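You operate a simulated robot arm through the tools that you are given. There is no shell and no other tool.

The job below is to be done with a simulated robot arm. You get a single attempt, and the scene is never put back.

## Task
Solder the pipe into the elbow on a low flame.
Fine: mat into the grey channel before lighting, to stay; solder reel and grey block back, gas off, let it cool. Where these are worked on the way, their far stop is far enough and under half their travel is too little: grey block.
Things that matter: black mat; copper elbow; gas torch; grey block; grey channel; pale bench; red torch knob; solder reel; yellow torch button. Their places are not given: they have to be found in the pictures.

It is judged by the outcome, as a careful person would: the job done as asked, and still so three seconds after it is handed in. It fails if anything else is knocked over, pushed out of place, dropped, spilled or broken.

## Robot
A 6-joint arm with a two-finger gripper, fixed in place. Base frame: the origin is at the foot of the arm, x ahead of it, y to its left, z up; the work surface is at about z = 800. Readings come in mm, degrees, newtons and seconds.
With the tool pointing down near the work surface it reaches from about 100 to 700 mm from the base axis. Its first joint turns from -66.0 to 66.0 degrees. Payload 2.45 kg.
Tool frame: the origin (TCP) lies between the finger pads and is the grasp point; the fingertips stand 30 mm ahead of it; z points along the fingers, y is the line along which they close. The gripper opens to 106 mm. The gripper's body begins 79 mm behind the TCP.
Orientation is told as [roll, pitch, yaw] about the base's x, y, z axes, in that order, counted from this pose: with the fingers straight down and closing along the base's y, the tool's x points along the base's -x, its y along +y and its z along -z.

## Interface
- The arm moves only by the tool send_rows. Its argument "motion" is a list of rows, each a list of 3 entries, a list of its own where there are three numbers: the turn, a rotation vector about the tool's x, y, z in degrees, then the shift along the tool's x, y, z in mm, then the closure, from 0 (fully open) to 1 (shut). In form: [[[ax, ay, az], [tx, ty, tz], gripper], ...]. A call has 1 to 20 rows; each row shifts and turns the commanded pose from where the row before left it, along the tool's axes as they then stand. A row lasts 0.2 s, in which the tool goes at most 50 mm and 8.6 degrees; a call with a longer step from one row to the next is refused whole, and so is a gripper value outside its range. A pose out of reach is approached as far as the arm can. The call stops where the force on the tool passes 50 N (or 10 N more than at its start, if that is more) or the arm is blocked; 0.2 s more then pass. Each finger travels about 153 mm/s and halts on what it meets, pressing with about 44 N; the grip force reading is that of the motor and also rises with nothing between the fingers. The clock runs only during rows and for 0.2 s after the last one: add rows that do not move to give the fingers time. It gives the time, the measured TCP pose, the force on the tool (base axes), the opening and the grip force at its end, in the units of the frame above (readings bear some noise), with the torque about the TCP (base axes, N m) and any sound that the robot's microphone picked up, and new pictures: "pictures" is both (left out), scene, wrist or none.
- Cameras (640 x 400 px; columns grow to the right, rows downward): "scene" is fixed at [69.3, 433.6, 1415.1]; the picture's right is [-0.71, -0.71, 0.00], its down [-0.33, 0.33, -0.88] and it looks along [0.62, -0.63, -0.47] (base axes); focal length 268 px, centre (320, 200). "wrist" rides on the gripper at [76, -2, -106] in the tool frame; the picture's right is [0.02, 1.00, 0.00], its down [-0.78, 0.02, -0.62] and it looks along [-0.62, 0.01, 0.78] (tool axes); focal length 247 px, centre (320, 200).
- measure_at(camera, pixels): for up to 12 pixels [column, row] of the newest picture of that camera ("zoom" is the newest enlarged one), the place [x, y, z] in the base frame of the surface seen there, good to about 2 mm, but the place of the scene camera against the robot may be out by one fixed shift of up to 25 mm in any direction. No time passes.
- close_up(camera, box): a new picture of the part [left, top, right, bottom] of that camera's present view, enlarged. No time passes.
- finish_job(): hands the job in; it is judged then, once.

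Leave the gripper open and the arm clear of the work at the hand-in unless told otherwise.

The tools are called after "Call:" as name(argument=value, ...) on one line, values as JSON. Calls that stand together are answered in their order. send_rows: Moves the arm, as the interface text tells. Its arguments: {"type":"object","properties":{"motion":{"type":"array"},"pictures":{"type":"string","enum":["both","scene","wrist","none"]}},"required":["motion"]} The other tools are called the same way: measure_at (camera, pixels) gives the place of the surface under pixels of a picture; close_up (camera, box) takes an enlarged picture of a part of a camera's view; finish_job () hands the job in.

At the start:

```text
clock: 0.0
position: [214.6, -231.9, 1314.6]
tool_rot: [0.0, 0.0, 0.1]
wrist_force: [0.1, 0.4, 1.4]
moment: [0.0, 0.01, 0.02]
opening: 105.9
gripper_force: 0.0
```

scene: 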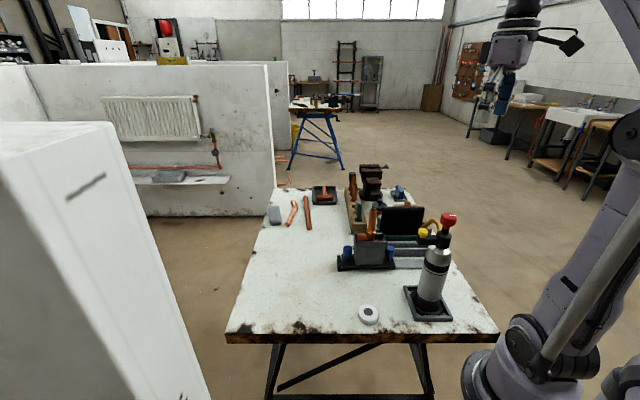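
wrist: 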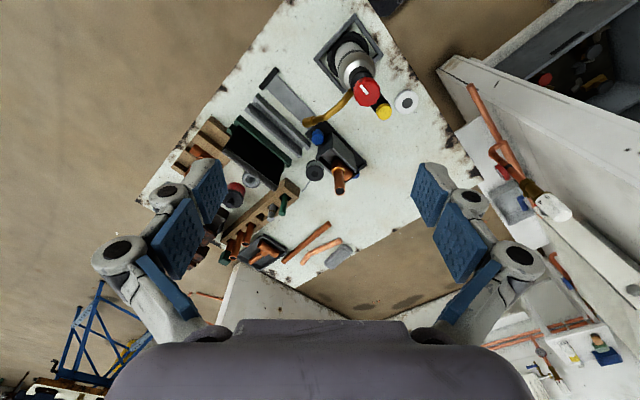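

I see a bench with the torch (red knob, yellow button) on a stand, a white ring (maybe the solder reel), a dark slotted piece, channels and a black plate. I will take enlarged pictures before moving anything.

Call:
close_up(camera="scene", box=[310, 170, 470, 270])

Call:
close_up(camera="wrist", box=[220, 10, 460, 160])

Call:
close_up(camera="wrist", box=[160, 110, 400, 260])

Call:
close_up(camera="scene", box=[330, 230, 490, 330])

```text
4.00 times, centred on (390, 220) of scene
```

zoom: 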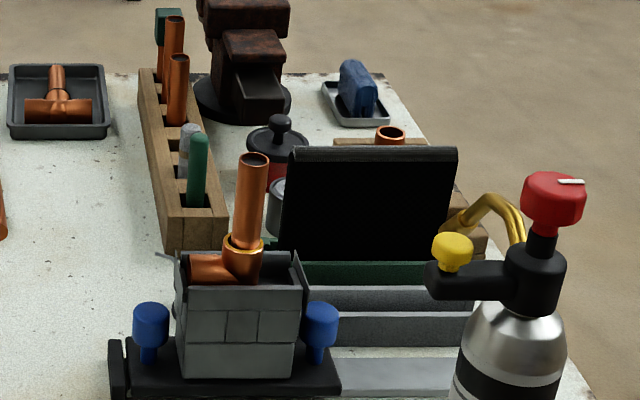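

```text
2.67 times, centred on (340, 85) of wrist
```

zoom: 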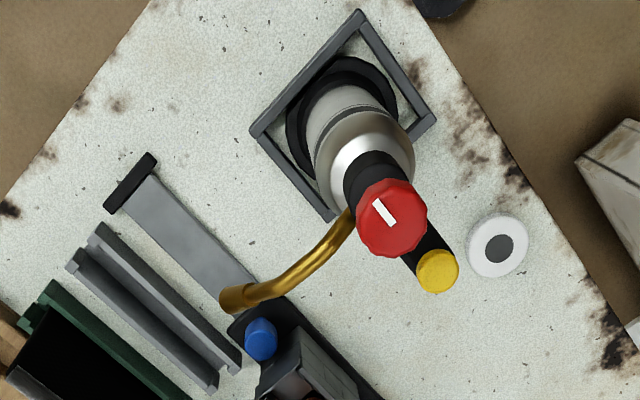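

```text
2.67 times, centred on (280, 185) of wrist
```

zoom: 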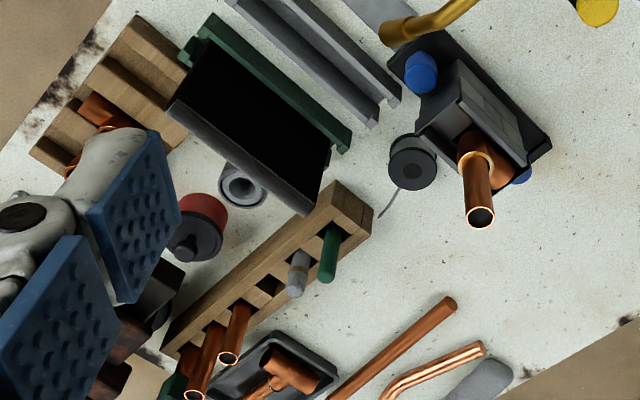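

```text
4.00 times, centred on (410, 280) of scene
```

zoom: 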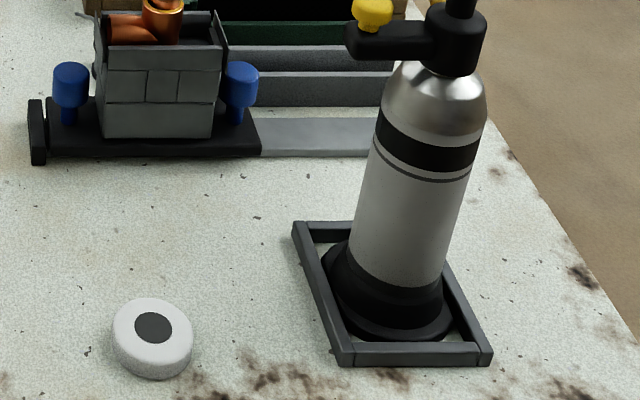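

The yellow button and red knob are on the torch head, the mat stands in a green holder, and the grey channel lies next to it. The elbow sits in a grey brick hearth on a slide with blue knobs. I will measure these points through the wrist camera.

Call:
measure_at(camera="wrist", pixels=[[366, 92], [384, 112], [407, 102], [307, 122], [269, 79], [256, 104], [304, 148], [318, 136], [315, 171], [340, 190], [335, 155], [250, 150]])

Call:
measure_at(camera="scene", pixels=[[448, 217], [423, 231], [368, 308], [430, 223], [404, 207], [370, 255], [347, 250], [390, 250], [404, 250], [373, 210], [355, 234], [430, 305]])

```text
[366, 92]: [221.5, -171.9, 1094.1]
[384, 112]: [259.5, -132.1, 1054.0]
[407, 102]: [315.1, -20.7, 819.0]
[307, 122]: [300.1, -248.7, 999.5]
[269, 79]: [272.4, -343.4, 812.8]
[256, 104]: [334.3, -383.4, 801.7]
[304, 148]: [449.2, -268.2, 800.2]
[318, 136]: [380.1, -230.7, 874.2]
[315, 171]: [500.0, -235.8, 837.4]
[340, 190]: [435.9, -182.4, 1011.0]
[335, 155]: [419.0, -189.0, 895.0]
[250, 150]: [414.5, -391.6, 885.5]
```

```text
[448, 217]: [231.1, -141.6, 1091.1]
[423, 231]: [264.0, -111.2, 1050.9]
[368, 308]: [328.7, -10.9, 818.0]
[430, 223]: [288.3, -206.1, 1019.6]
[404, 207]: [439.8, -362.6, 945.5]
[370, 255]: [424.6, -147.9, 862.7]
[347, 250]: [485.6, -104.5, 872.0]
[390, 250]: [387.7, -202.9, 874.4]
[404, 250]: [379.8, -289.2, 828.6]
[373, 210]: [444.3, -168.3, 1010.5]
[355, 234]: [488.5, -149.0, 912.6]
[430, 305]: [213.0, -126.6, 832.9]
```

The two cameras differ by about 10 mm in x and 12 mm in y. Next I will look closer at the hearth and the reel, the torch head, and the mat with its channels.

Call:
close_up(camera="wrist", box=[290, 110, 380, 200])

Call:
close_up(camera="wrist", box=[310, 10, 410, 130])

Call:
close_up(camera="wrist", box=[220, 60, 320, 190])

Call:
close_up(camera="scene", box=[330, 195, 410, 275])

Call:
close_up(camera="scene", box=[380, 200, 470, 280])

```text
4.44 times, centred on (335, 155) of wrist
```

zoom: 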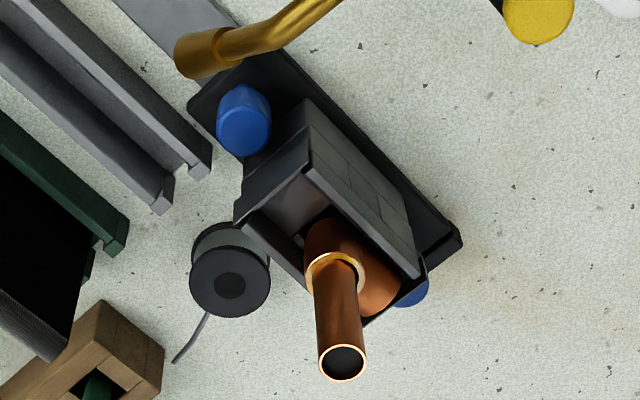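

```text
3.33 times, centred on (360, 70) of wrist
```

zoom: 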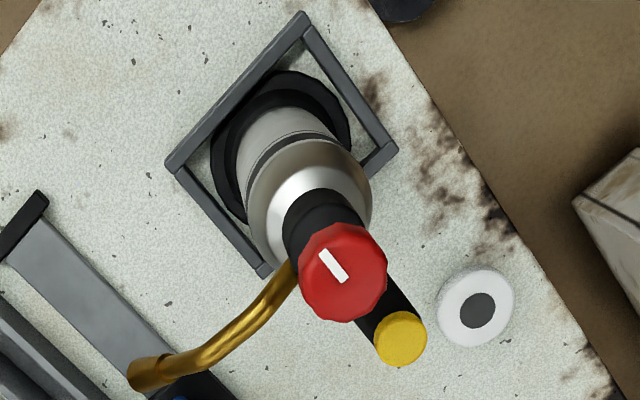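

```text
3.08 times, centred on (270, 125) of wrist
```

zoom: 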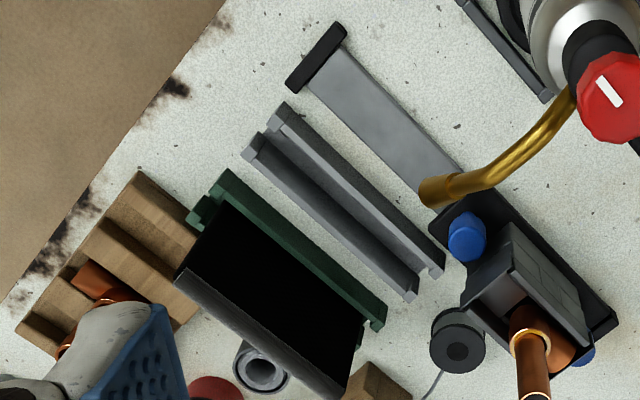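

```text
5.00 times, centred on (370, 235) of scene
```

zoom: 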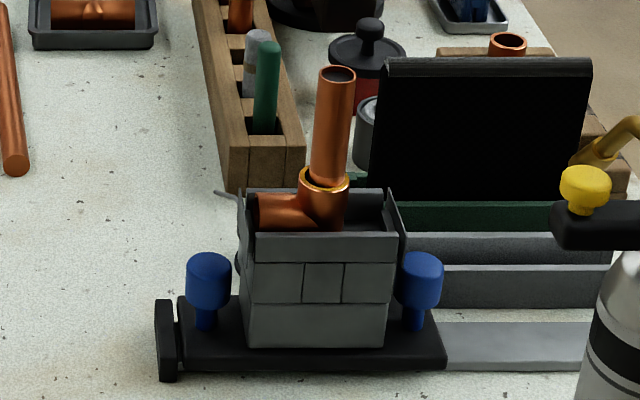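

```text
5.00 times, centred on (425, 240) of scene
```

zoom: 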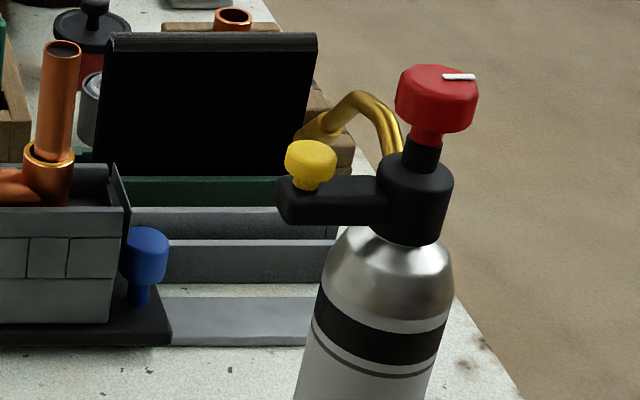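

The layout is square to the scene camera. The slide, the green holder and the grey channel all run along the picture's right, and the nozzle points away from that camera over the right part of the slide. I will turn the wrist by +45° and move above the slide to see the hearth and reel from the right, staying well clear of everything.

Call:
send_rows(motion=[[[0, 0, -7.5], [0, 0, 0], 0], [[0, 0, -7.5], [0, 0, 0], 0], [[0, 0, -7.5], [0, 0, 0], 0], [[0, 0, -7.5], [0, 0, 0], 0], [[0, 0, -7.5], [0, 0, 0], 0], [[0, 0, -7.5], [0, 0, 0], 0], [[0, 0, 0], [-8, -33.5, 20], 0], [[0, 0, 0], [-8, -33.5, 20], 0], [[0, 0, 0], [-8, -33.5, 20], 0], [[0, 0, 0], [-8, -33.5, 20], 0], [[0, 0, 0], [0, 0, 0], 0], [[0, 0, 0], [0, 0, 0], 0]], pictures="both")

```text
clock: 2.6
position: [331.6, -302.8, 1236.2]
tool_rot: [-0.1, 0.0, 45.1]
wrist_force: [-0.3, 0.6, 1.4]
moment: [-0.02, -0.02, -0.02]
opening: 106.0
gripper_force: 0.2
```

scene: 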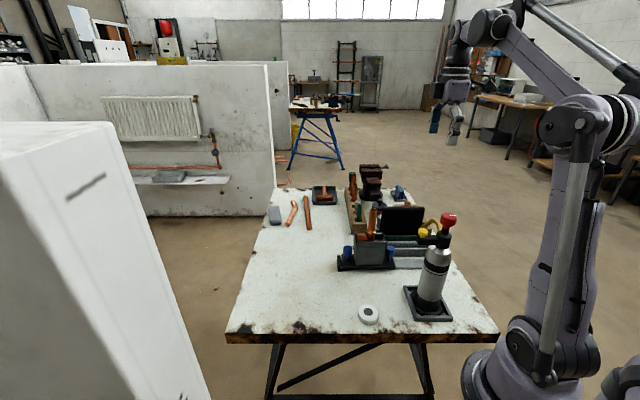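
wrist: 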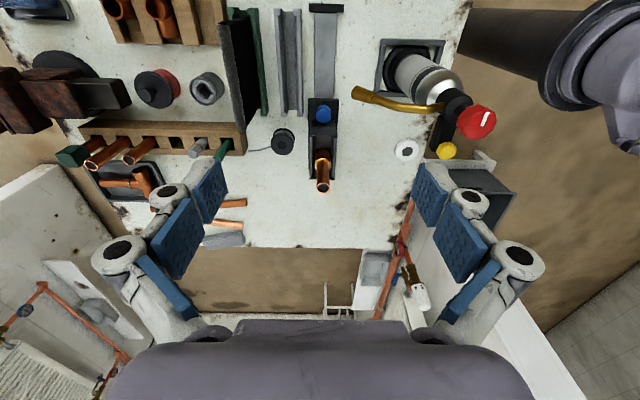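

The picture is now square to the bench. The reel is at about (283,141) with its wire pointing left, the hearth at (322,150), the grey channel at (290,60) and the mat at (237,60). I will enlarge these.

Call:
close_up(camera="wrist", box=[225, 90, 365, 200])

Call:
close_up(camera="wrist", box=[210, 0, 350, 130])

Call:
close_up(camera="wrist", box=[340, 30, 510, 170])

Call:
measure_at(camera="wrist", pixels=[[283, 139], [248, 149], [293, 20], [285, 20], [301, 20], [290, 105], [235, 30], [245, 120], [323, 115], [324, 160], [326, 8], [360, 96]])

```text
3.64 times, centred on (295, 145) of wrist
```

zoom: 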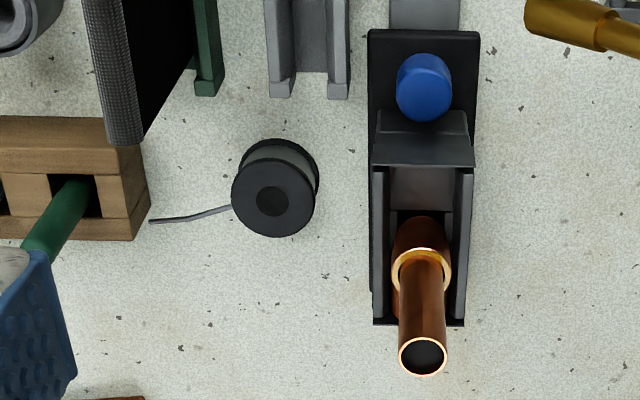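

```text
3.08 times, centred on (280, 65) of wrist
```

zoom: 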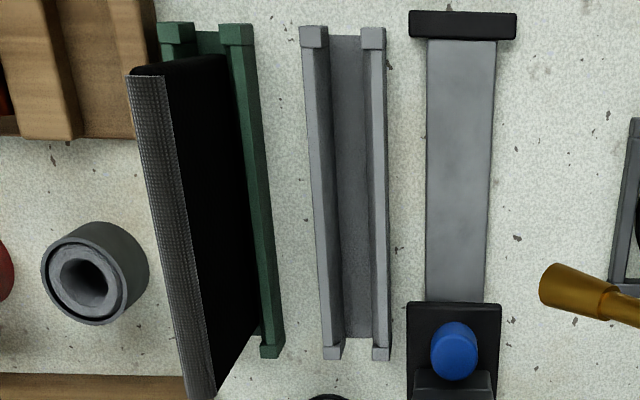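

```text
2.86 times, centred on (425, 100) of wrist
```

zoom: 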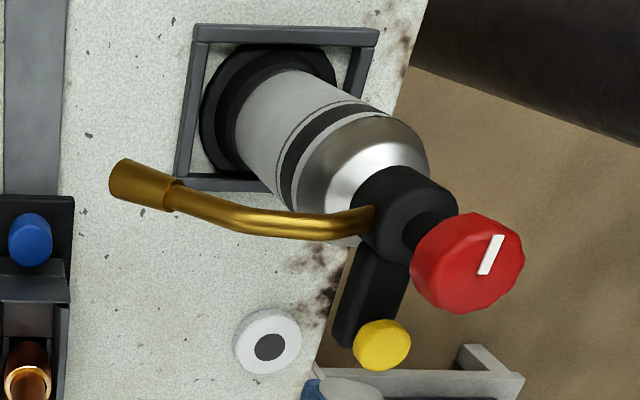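

```text
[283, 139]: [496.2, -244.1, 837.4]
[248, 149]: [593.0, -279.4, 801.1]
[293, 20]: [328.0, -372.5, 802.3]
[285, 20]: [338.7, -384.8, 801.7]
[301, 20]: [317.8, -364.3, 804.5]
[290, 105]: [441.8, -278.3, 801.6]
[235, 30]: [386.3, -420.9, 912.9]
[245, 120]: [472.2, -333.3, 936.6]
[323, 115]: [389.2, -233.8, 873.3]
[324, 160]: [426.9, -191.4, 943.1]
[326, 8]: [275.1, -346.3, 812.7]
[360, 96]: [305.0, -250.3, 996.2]
```

I read the reel top at about (496,-244,837) with its wire pointing away from the scene camera. The mat's top edge is at z≈937, the grey channel at z≈802, and the hearth's far stop at (275,-346). I will go lower and closer to look at the mat and the grey channel.

Call:
send_rows(motion=[[[0, 0, 0], [16, -18.2, 37], 0], [[0, 0, 0], [16, -18.2, 37], 0], [[0, 0, 0], [16, -18.2, 37], 0], [[0, 0, 0], [16, -18.2, 37], 0], [[0, 0, 0], [16, -18.2, 37], 0], [[0, 0, 0], [0, 0, 0], 0], [[0, 0, 0], [0, 0, 0], 0]], pictures="both")

```text
clock: 4.2
position: [338.8, -422.7, 1051.1]
tool_rot: [-0.1, 0.1, 45.1]
wrist_force: [1.0, 0.0, -0.8]
moment: [-0.07, 0.0, 0.01]
opening: 106.0
gripper_force: 0.1
```

scene: 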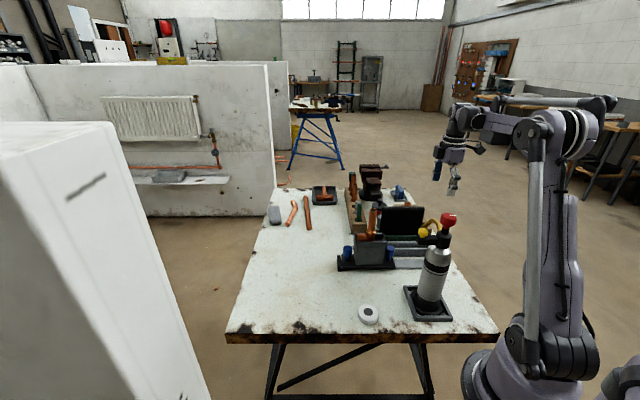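
wrist: 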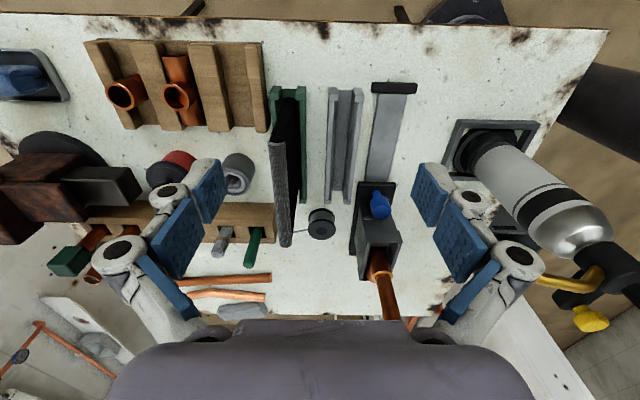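

The mat is at (290,170), the grey channel at (343,140) and the reel at (322,222). I will enlarge and measure them.

Call:
close_up(camera="wrist", box=[240, 70, 420, 260])

Call:
measure_at(camera="wrist", pixels=[[277, 145], [285, 240], [288, 100], [345, 95], [331, 92], [358, 92], [343, 195], [334, 200], [352, 200], [322, 222], [300, 230], [380, 205]])

Call:
measure_at(camera="wrist", pixels=[[271, 141], [283, 141], [281, 245], [291, 245], [280, 190], [297, 150], [276, 92], [303, 92], [303, 200], [394, 88], [382, 180], [365, 240]])

```text
2.11 times, centred on (330, 165) of wrist
```

zoom: 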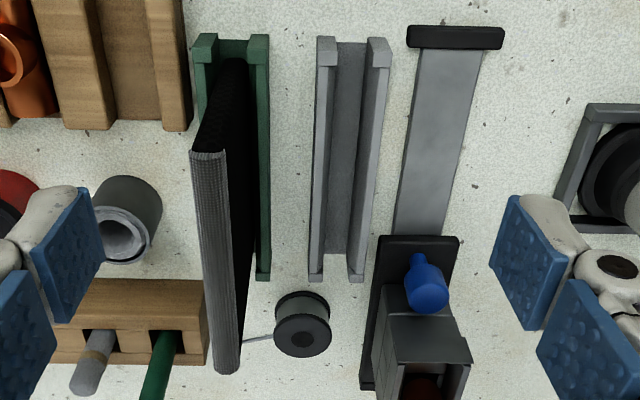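

```text
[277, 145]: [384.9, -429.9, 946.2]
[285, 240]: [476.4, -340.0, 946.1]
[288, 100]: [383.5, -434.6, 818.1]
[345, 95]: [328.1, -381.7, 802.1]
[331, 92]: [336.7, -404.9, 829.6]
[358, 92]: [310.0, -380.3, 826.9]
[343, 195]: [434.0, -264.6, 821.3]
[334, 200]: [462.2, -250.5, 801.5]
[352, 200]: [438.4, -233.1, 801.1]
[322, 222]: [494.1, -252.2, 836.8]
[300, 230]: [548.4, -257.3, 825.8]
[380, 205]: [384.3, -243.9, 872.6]
```

```text
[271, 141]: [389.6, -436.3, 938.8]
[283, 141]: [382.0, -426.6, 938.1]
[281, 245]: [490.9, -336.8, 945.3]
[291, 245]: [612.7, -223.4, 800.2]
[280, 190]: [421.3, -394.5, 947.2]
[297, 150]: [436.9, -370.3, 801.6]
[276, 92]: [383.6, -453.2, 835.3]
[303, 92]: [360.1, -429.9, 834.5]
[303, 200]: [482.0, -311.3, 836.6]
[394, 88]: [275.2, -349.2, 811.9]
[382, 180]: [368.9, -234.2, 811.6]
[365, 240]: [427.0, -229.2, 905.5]
```

The mat's top edge is at z≈947, centred at about 577 mm along the away direction, and is about 14 mm thick. The grey channel's centre is about 69 mm nearer and has the same length. Before lowering to the mat I will check the heights of the can, the pens and the pot near it.

Call:
measure_at(camera="wrist", pixels=[[240, 158], [236, 178], [170, 160], [172, 170], [222, 243], [252, 248], [260, 215], [255, 60], [180, 97], [255, 100]])

Call:
close_up(camera="wrist", box=[250, 130, 310, 260])

```text
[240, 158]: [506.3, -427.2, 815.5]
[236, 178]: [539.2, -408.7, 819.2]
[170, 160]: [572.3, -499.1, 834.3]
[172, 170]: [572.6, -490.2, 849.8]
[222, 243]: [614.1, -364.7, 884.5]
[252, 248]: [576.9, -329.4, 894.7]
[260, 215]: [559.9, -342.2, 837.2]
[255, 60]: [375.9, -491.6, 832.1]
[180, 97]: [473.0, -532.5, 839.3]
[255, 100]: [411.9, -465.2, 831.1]
```

```text
3.08 times, centred on (280, 195) of wrist
```

zoom: 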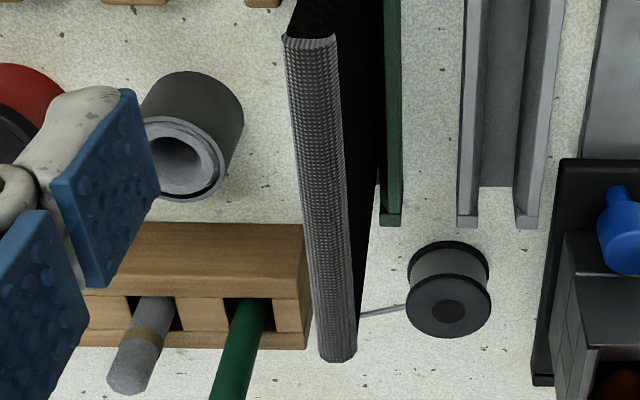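

Nothing near the mat reaches above z=895, and only the pen is that high. I will move over the mat's middle with the fingers half closed to about 58 mm, come down to TCP z≈990 and check.

Call:
send_rows(motion=[[[0, 0, 0], [-32.4, -13, 0], 0.45], [[0, 0, 0], [-32.4, -13, 0], 0.45], [[0, 0, 0], [-32.5, -13, 0], 0.45], [[0, 0, 0], [0, 0, 30], 0.45], [[0, 0, 0], [0, 0, 31], 0.45], [[0, 0, 0], [0, 0, 0], 0.45], [[0, 0, 0], [0, 0, 0], 0.45]], pictures="both")

```text
clock: 5.8
position: [435.2, -382.4, 987.7]
tool_rot: [-0.1, 0.0, 45.0]
wrist_force: [0.3, 0.3, -0.3]
moment: [-0.02, -0.03, 0.01]
opening: 58.4
gripper_force: 0.0
```

scene: 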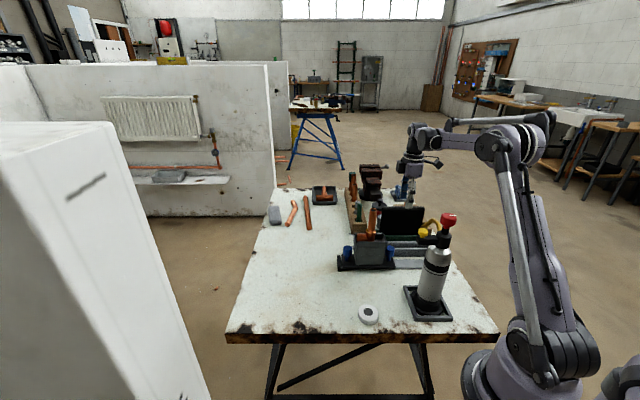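
wrist: 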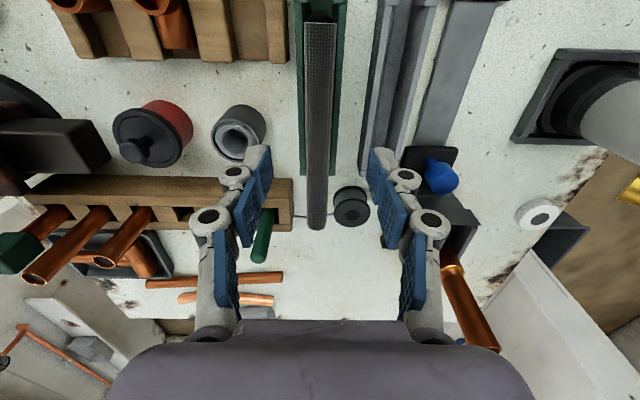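

The mat's top edge sits centred between the fingers, running from (320,25) to (317,225). I will lower 57 mm and close gently on it.

Call:
send_rows(motion=[[[0, 0, 0], [0, 0, 29], 0.45], [[0, 0, 0], [0, 0, 28], 0.45], [[0, 0, 0], [0, 0, 0], 0.45], [[0, 0, 0], [0, 0, 0], 0.7], [[0, 0, 0], [0, 0, 0], 0.8], [[0, 0, 0], [0, 0, 0], 0.9], [[0, 0, 0], [0, 0, 0], 1.0], [[0, 0, 0], [0, 0, 0], 1.0]], pictures="wrist")

```text
clock: 7.6
position: [437.1, -382.0, 930.2]
tool_rot: [-0.1, 0.0, 45.1]
wrist_force: [-0.1, -0.6, 0.0]
moment: [-0.02, 0.04, -0.05]
opening: 15.4
gripper_force: 41.0
```

wrist: 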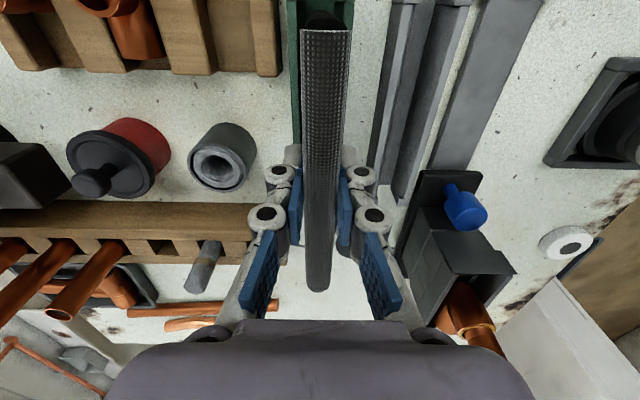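

The mat is held, with an opening of 15.4 mm and a grip force of 41 N. I will lift it slowly by 75 mm.

Call:
send_rows(motion=[[[0, 0, 0], [0, 0, -15], 1.0], [[0, 0, 0], [0, 0, -15], 1.0], [[0, 0, 0], [0, 0, -15], 1.0], [[0, 0, 0], [0, 0, -15], 1.0], [[0, 0, 0], [0, 0, -15], 1.0], [[0, 0, 0], [0, 0, 0], 1.0], [[0, 0, 0], [0, 0, 0], 1.0]], pictures="both")

```text
clock: 9.2
position: [435.2, -380.5, 1005.4]
tool_rot: [-0.1, 0.0, 45.0]
wrist_force: [1.0, 0.2, -1.7]
moment: [0.01, 0.0, -0.01]
opening: 15.2
gripper_force: 41.4
```

scene: 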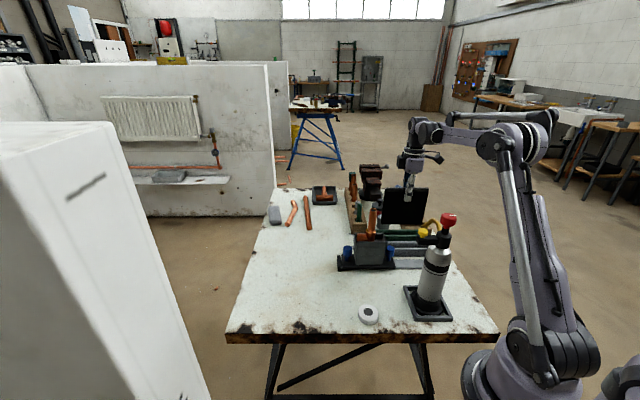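
wrist: 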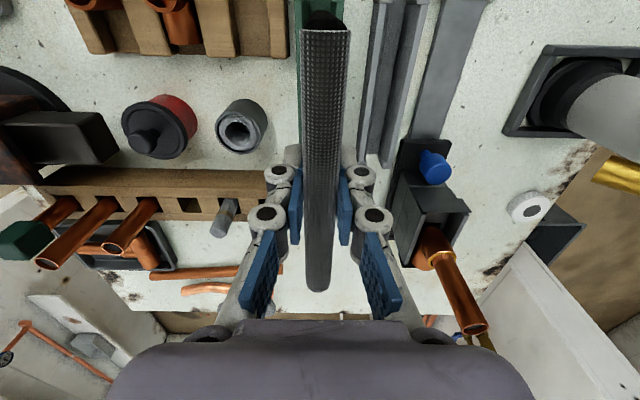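

The mat is free of the green holder. I will move it 69 mm towards the near side, over the grey channel, and check from there.

Call:
send_rows(motion=[[[0, 0, 0], [0, 17, 0], 1.0], [[0, 0, 0], [0, 17, 0], 1.0], [[0, 0, 0], [0, 17, 0], 1.0], [[0, 0, 0], [0, 18, 0], 1.0], [[0, 0, 0], [0, 0, 0], 1.0], [[0, 0, 0], [0, 0, 0], 1.0], [[0, 0, 0], [0, 0, 0], 1.0]], pictures="both")

```text
clock: 10.8
position: [385.9, -332.7, 1007.1]
tool_rot: [-0.1, 0.0, 45.1]
wrist_force: [0.3, 0.5, -1.1]
moment: [-0.02, 0.01, 0.02]
opening: 15.1
gripper_force: 40.8
```

scene: 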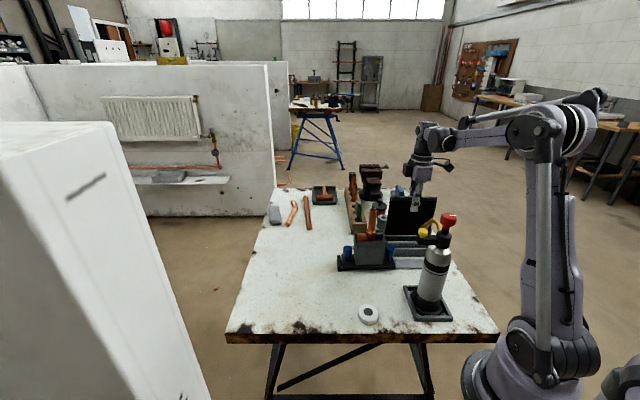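
wrist: 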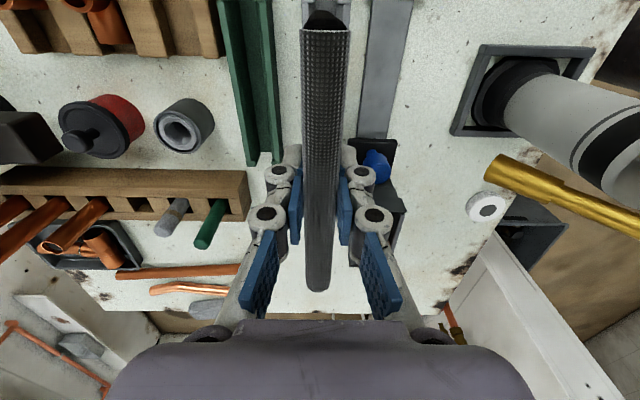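

The mat now hides the grey channel, so I will zoom in on the visible ends to check alignment.

Call:
close_up(camera="wrist", box=[210, 0, 420, 160])

Call:
close_up(camera="scene", box=[365, 165, 455, 265])

Call:
measure_at(camera="wrist", pixels=[[306, 5], [327, 4], [348, 5], [229, 5], [256, 5], [250, 150], [278, 150], [324, 18], [325, 120], [318, 280], [243, 80], [385, 100]])

```text
2.50 times, centred on (315, 80) of wrist
```

zoom: 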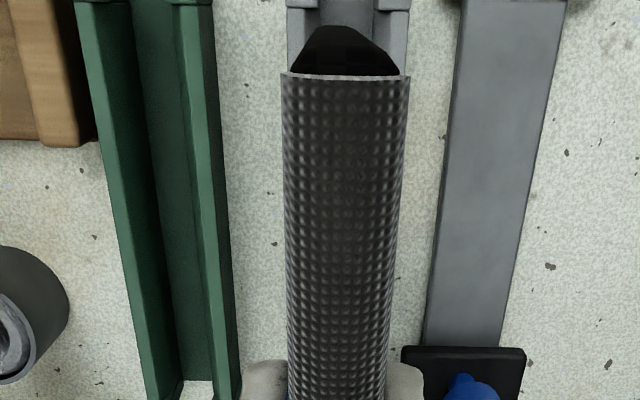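

```text
4.00 times, centred on (410, 215) of scene
```

zoom: 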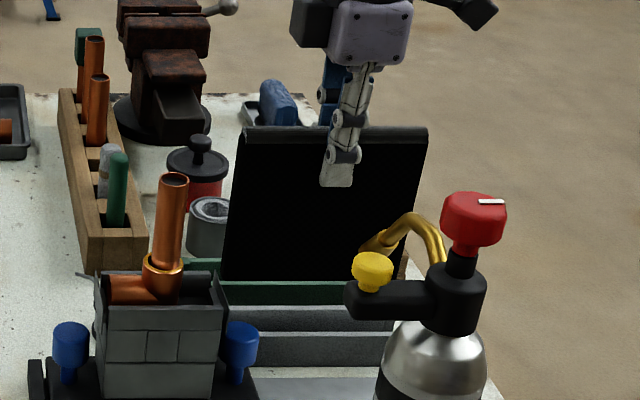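

```text
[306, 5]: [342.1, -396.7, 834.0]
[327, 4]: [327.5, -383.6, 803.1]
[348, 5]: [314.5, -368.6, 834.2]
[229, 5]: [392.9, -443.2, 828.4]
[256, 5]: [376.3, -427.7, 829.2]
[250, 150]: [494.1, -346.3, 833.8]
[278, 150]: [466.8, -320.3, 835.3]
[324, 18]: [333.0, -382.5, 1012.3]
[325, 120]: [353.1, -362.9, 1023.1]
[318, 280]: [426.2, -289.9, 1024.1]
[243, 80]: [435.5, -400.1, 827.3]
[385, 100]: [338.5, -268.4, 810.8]
```

I will zoom in on the grey channel's far end posts to find its centre line exactly.

Call:
close_up(camera="wrist", box=[285, 0, 375, 50])

```text
7.11 times, centred on (330, 25) of wrist
```

zoom: 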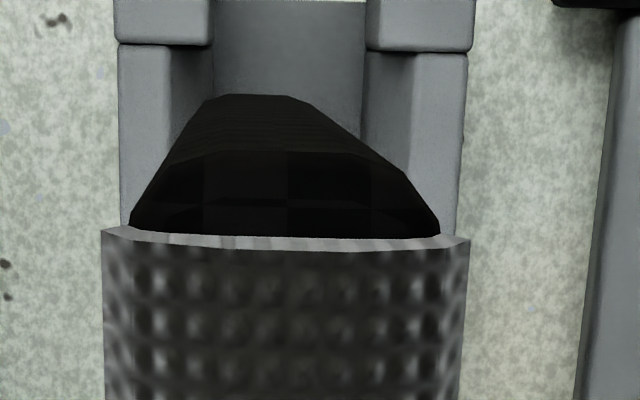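

The channel slot's centre is about 4–5 mm nearer than the mat's bottom edge. I will shift 4.5 mm that way and lower 42 mm, so the mat's bottom is just above the rail tops, then look again.

Call:
send_rows(motion=[[[0, 0, 0], [0, 4.5, 0], 1.0], [[0, 0, 0], [0, 0, 14], 1.0], [[0, 0, 0], [0, 0, 14], 1.0], [[0, 0, 0], [0, 0, 12], 1.0], [[0, 0, 0], [0, 0, 0], 1.0], [[0, 0, 0], [0, 0, 0], 1.0]], pictures="both")

Call:
close_up(camera="wrist", box=[285, 0, 375, 50])

Call:
close_up(camera="scene", box=[365, 165, 455, 265])

```text
clock: 12.2
position: [383.3, -332.4, 965.5]
tool_rot: [-0.1, 0.1, 45.1]
wrist_force: [0.8, -0.2, -1.1]
moment: [-0.02, 0.04, 0.02]
opening: 15.2
gripper_force: 41.8
```

scene: 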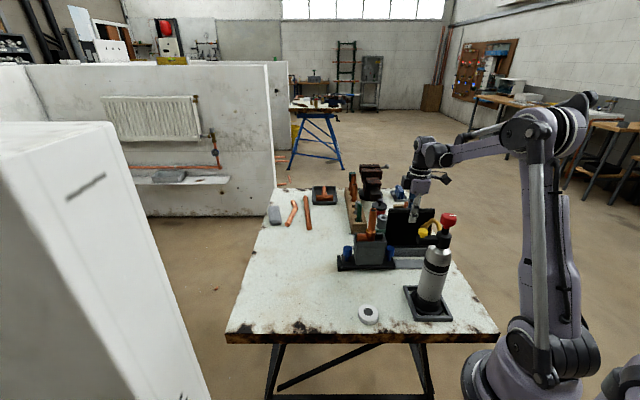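
wrist: 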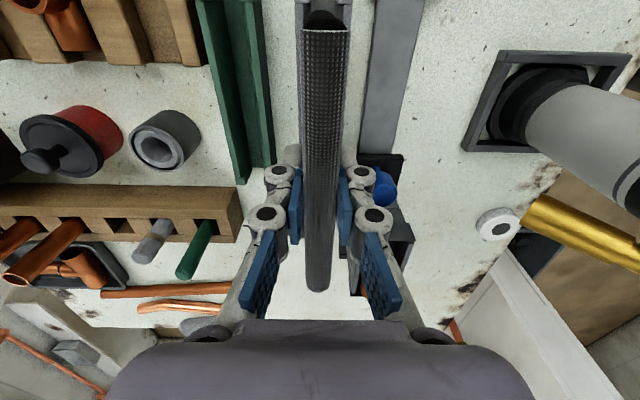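

```text
7.11 times, centred on (330, 25) of wrist
```

zoom: 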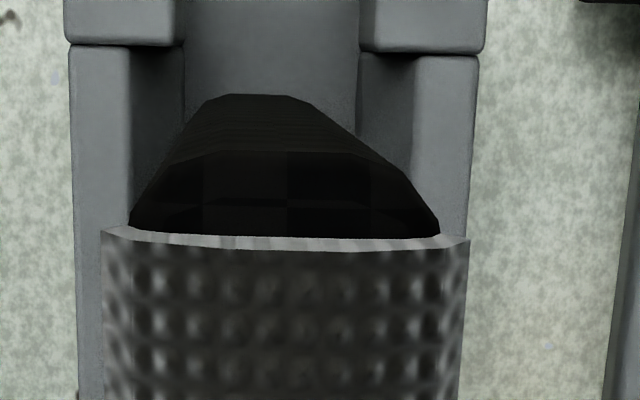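

```text
4.00 times, centred on (410, 215) of scene
```

zoom: 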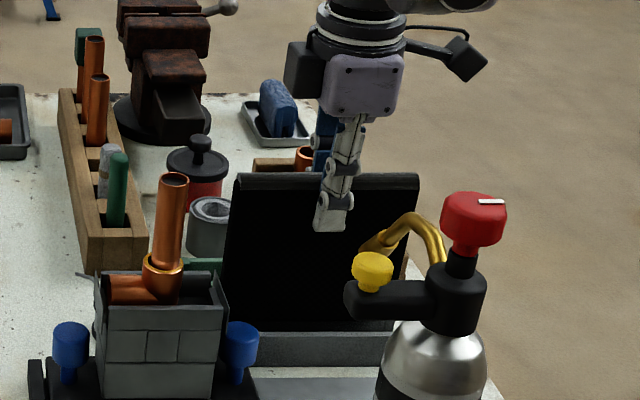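

The bottom edge (zoom column 253) is still about 2 mm off the slot's centre (zoom column 271). I will shift 2 mm and lower slowly into the channel, watching the force.

Call:
send_rows(motion=[[[0, 0, 0], [0, 2, 0], 1.0], [[0, 0, 0], [0, 0, 6], 1.0], [[0, 0, 0], [0, 0, 6], 1.0], [[0, 0, 0], [0, 0, 6], 1.0], [[0, 0, 0], [0, 0, 5], 1.0], [[0, 0, 0], [0, 0, 5], 1.0], [[0, 0, 0], [0, 0, 3], 1.0], [[0, 0, 0], [0, 0, 0], 1.0], [[0, 0, 0], [0, 0, 0], 1.0]], pictures="both")

Call:
close_up(camera="wrist", box=[285, 0, 375, 50])

Call:
close_up(camera="scene", box=[365, 165, 455, 265])

```text
clock: 14.2
position: [382.7, -328.9, 935.9]
tool_rot: [-0.2, 0.0, 45.1]
wrist_force: [0.4, -0.2, -1.1]
moment: [-0.01, 0.02, -0.03]
opening: 15.3
gripper_force: 41.6
```

scene: 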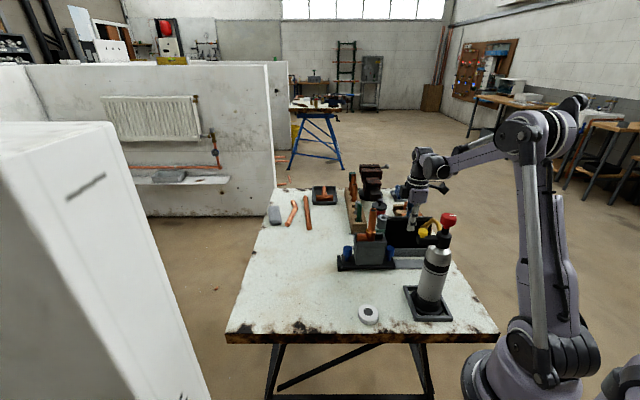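
wrist: 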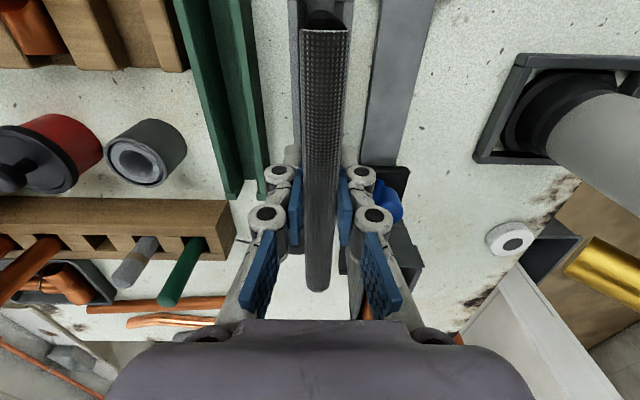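

```text
7.11 times, centred on (330, 25) of wrist
```

zoom: 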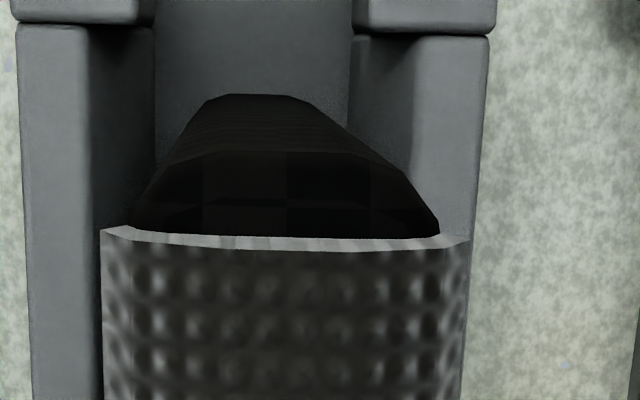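

```text
4.00 times, centred on (410, 215) of scene
```

zoom: 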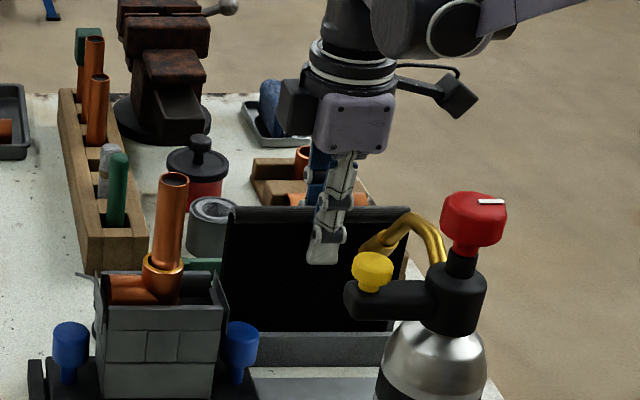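

The mat is centred in the slot (253 against 252) with no side force and about 6 mm to go. I will lower in small steps until it sits.

Call:
send_rows(motion=[[[0, 0, 0], [0, 0, 2], 1.0], [[0, 0, 0], [0, 0, 2], 1.0], [[0, 0, 0], [0, 0, 1], 1.0], [[0, 0, 0], [0, 0, 0], 1.0], [[0, 0, 0], [0, 0, 0], 1.0]], pictures="none")

```text
clock: 15.4
position: [382.7, -329.2, 931.2]
tool_rot: [-0.2, 0.1, 45.1]
wrist_force: [-0.3, -0.5, 0.1]
moment: [0.02, -0.01, -0.01]
opening: 15.3
gripper_force: 41.0
```

The vertical force went from -1.1 to 0.1 N, so it is about to sit. I will lower 1.5 mm more to confirm.

Call:
send_rows(motion=[[[0, 0, 0], [0, 0, 0.8], 1.0], [[0, 0, 0], [0, 0, 0.7], 1.0], [[0, 0, 0], [0, 0, 0], 1.0]], pictures="none")

```text
clock: 16.2
position: [383.8, -329.0, 929.9]
tool_rot: [-0.1, -0.1, 45.1]
wrist_force: [2.7, -1.5, 34.1]
moment: [-0.1, -0.12, -0.03]
opening: 14.9
gripper_force: 41.6
```

The upward force of 34 N shows it is seated. I will back off 1 mm to unload it, open slowly, and rise.

Call:
send_rows(motion=[[[0, 0, 0], [0, 0, -1.0], 1.0], [[0, 0, 0], [0, 0, 0], 1.0], [[0, 0, 0], [0, 0, 0], 0.8], [[0, 0, 0], [0, 0, 0], 0.65], [[0, 0, 0], [0, 0, 0], 0.5], [[0, 0, 0], [0, 0, 0], 0.5], [[0, 0, 0], [0, 0, -20], 0.5], [[0, 0, 0], [0, 0, -30], 0.5], [[0, 0, 0], [0, 0, -30], 0.5], [[0, 0, 0], [0, 0, -30], 0.5], [[0, 0, 0], [0, 0, 0], 0.5]], pictures="both")

Call:
close_up(camera="scene", box=[365, 165, 455, 265])

Call:
close_up(camera="wrist", box=[220, 0, 420, 240])

```text
clock: 18.6
position: [382.8, -328.9, 1039.9]
tool_rot: [-0.1, 0.0, 45.1]
wrist_force: [-0.1, 0.0, 0.1]
moment: [-0.01, 0.02, 0.0]
opening: 53.1
gripper_force: 0.0
```

scene: 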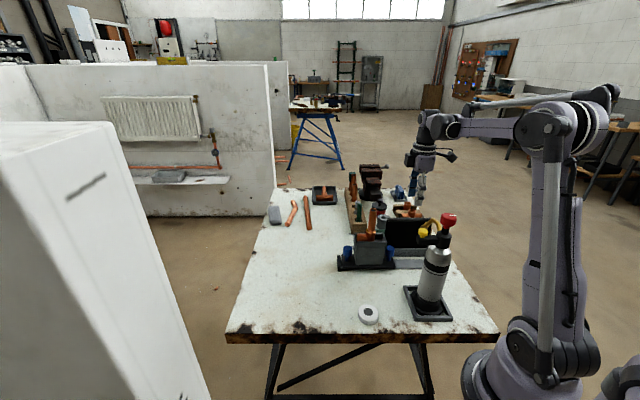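
wrist: 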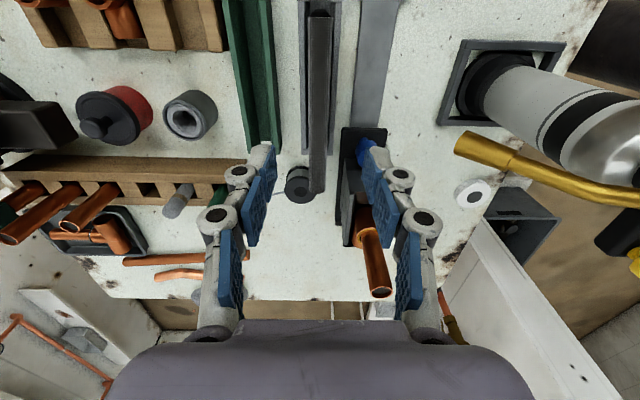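

```text
4.00 times, centred on (410, 215) of scene
```

zoom: 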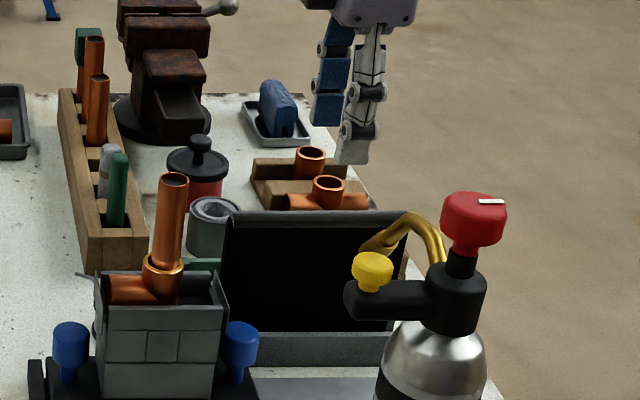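

```text
1.67 times, centred on (320, 120) of wrist
```

zoom: 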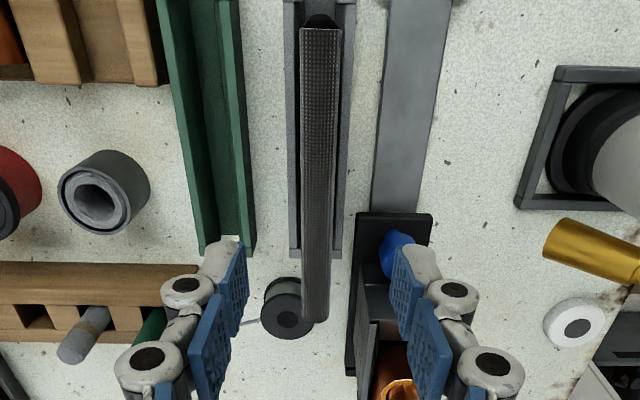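

The mat stands in the grey channel. Next is the grey block. I will rise and move so the camera looks at the slide and its far-left blue knob.

Call:
send_rows(motion=[[[0, 0, 0], [0, 0, -45], 0.2], [[0, 0, 0], [0, 0, -45], 0.2], [[0, 0, 0], [13, 22, -20], 0.2], [[0, 0, 0], [13, 22, 0], 0.2], [[0, 0, 0], [12, 22, 0], 0.2], [[0, 0, 0], [0, 0, 0], 0.2], [[0, 0, 0], [0, 0, 0], 0.2]], pictures="both")

Call:
close_up(camera="wrist", box=[260, 60, 400, 260])

```text
clock: 20.2
position: [309.2, -308.4, 1150.3]
tool_rot: [-0.2, 0.0, 45.1]
wrist_force: [0.5, -0.2, 0.0]
moment: [-0.02, 0.02, 0.0]
opening: 84.7
gripper_force: 0.0
```

scene: 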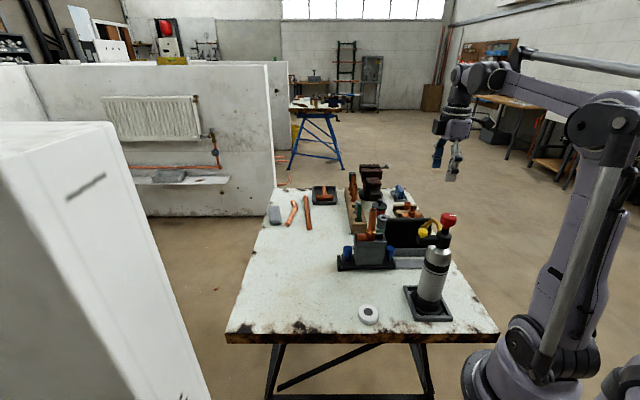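
wrist: 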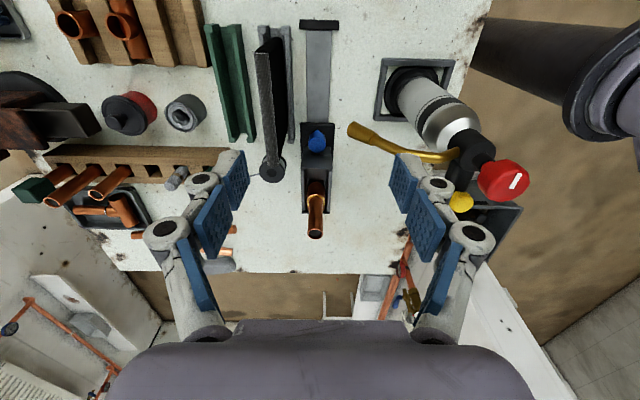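

```text
2.00 times, centred on (330, 160) of wrist
```

zoom: 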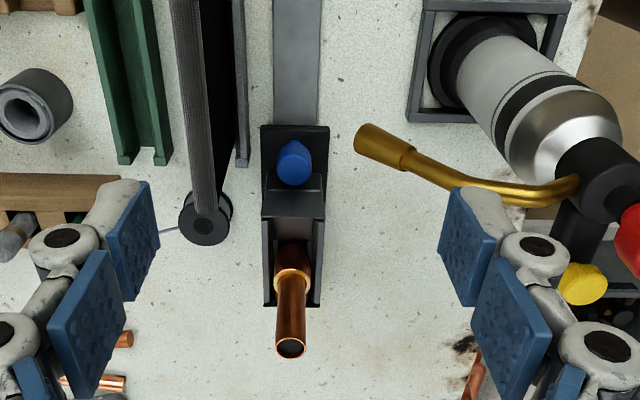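

From this side the pipe hides the left knob. I will turn the tool by -90° in the air so the camera looks from the near side, which is also the orientation for gripping the reel later.

Call:
send_rows(motion=[[[0, 0, 8.2], [0, 0, 0], 0.2], [[0, 0, 8.2], [0, 0, 0], 0.2], [[0, 0, 8.2], [0, 0, 0], 0.2], [[0, 0, 8.2], [0, 0, 0], 0.2], [[0, 0, 8.2], [0, 0, 0], 0.2], [[0, 0, 8.2], [0, 0, 0], 0.2], [[0, 0, 8.2], [0, 0, 0], 0.2], [[0, 0, 8.2], [0, 0, 0], 0.2], [[0, 0, 8.2], [0, 0, 0], 0.2], [[0, 0, 8.2], [0, 0, 0], 0.2], [[0, 0, 8.1], [0, 0, 0], 0.2], [[0, 0, 0], [20, 45, 0], 0.2], [[0, 0, 0], [20, 45, 0], 0.2], [[0, 0, 0], [20, 45, 0], 0.2], [[0, 0, 0], [20, 45, 0], 0.2], [[0, 0, 0], [0, 0, 0], 0.2], [[0, 0, 0], [0, 0, 0], 0.2]], pictures="both")

Call:
close_up(camera="wrist", box=[200, 40, 440, 220])

```text
clock: 23.8
position: [379.1, -124.4, 1150.6]
tool_rot: [0.0, 0.0, -45.0]
wrist_force: [-0.6, -0.4, -0.6]
moment: [-0.06, 0.0, 0.0]
opening: 84.9
gripper_force: 0.1
```

scene: 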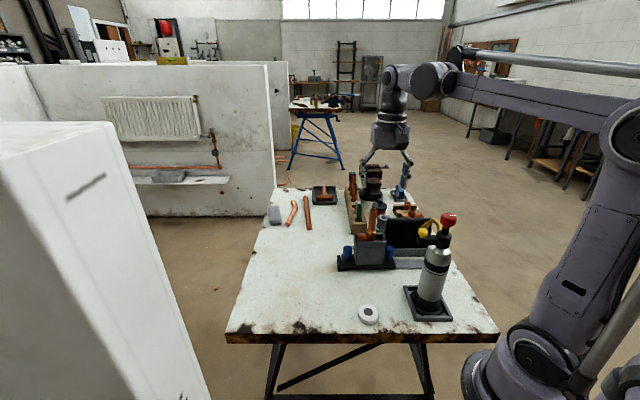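
wrist: 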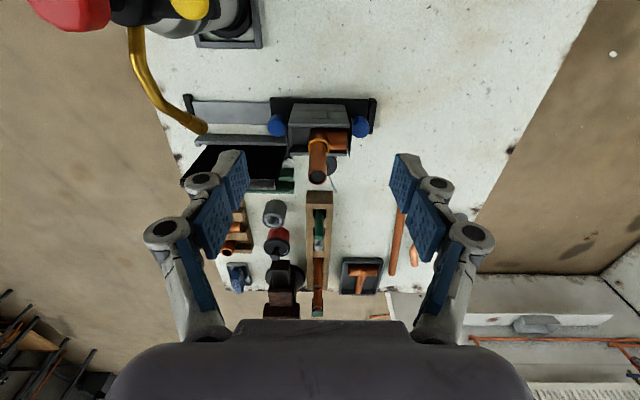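

```text
2.22 times, centred on (320, 130) of wrist
```

zoom: 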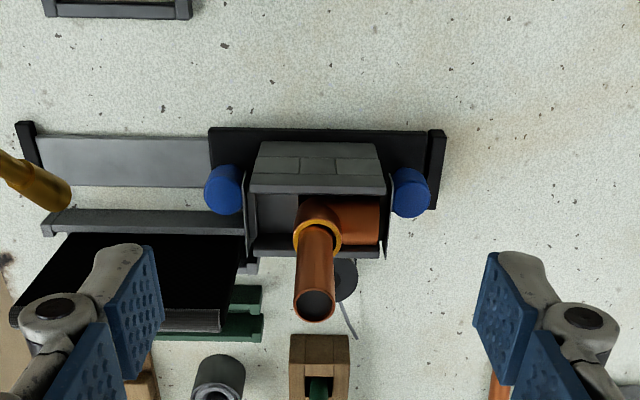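

Both blue knobs, at (276,125) and (360,126), the stops and the nozzle are now in view. I will measure them.

Call:
measure_at(camera="wrist", pixels=[[360, 122], [362, 130], [276, 122], [276, 130], [318, 176], [319, 138], [329, 147], [309, 147], [194, 123], [204, 128], [189, 105], [373, 112]])

Call:
measure_at(camera="wrist", pixels=[[272, 103], [366, 103], [320, 103], [345, 135], [330, 158], [333, 170], [337, 190], [292, 130], [349, 130], [320, 119], [310, 150], [318, 155]])

```text
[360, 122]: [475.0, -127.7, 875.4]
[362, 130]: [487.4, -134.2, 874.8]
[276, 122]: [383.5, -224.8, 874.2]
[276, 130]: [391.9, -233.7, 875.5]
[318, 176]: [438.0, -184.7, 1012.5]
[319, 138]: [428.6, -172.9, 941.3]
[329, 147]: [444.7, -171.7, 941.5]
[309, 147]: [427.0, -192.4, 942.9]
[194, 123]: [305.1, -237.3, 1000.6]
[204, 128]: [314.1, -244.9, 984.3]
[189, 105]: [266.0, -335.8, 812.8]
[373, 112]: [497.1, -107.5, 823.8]
```

```text
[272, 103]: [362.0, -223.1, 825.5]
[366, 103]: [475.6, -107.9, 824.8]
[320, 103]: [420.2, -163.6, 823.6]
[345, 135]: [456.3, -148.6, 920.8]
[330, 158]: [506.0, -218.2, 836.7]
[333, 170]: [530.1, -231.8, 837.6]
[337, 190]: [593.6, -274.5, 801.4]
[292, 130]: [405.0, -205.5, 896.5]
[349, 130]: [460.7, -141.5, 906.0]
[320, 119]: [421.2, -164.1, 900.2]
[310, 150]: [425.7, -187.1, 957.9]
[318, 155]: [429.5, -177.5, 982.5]
```

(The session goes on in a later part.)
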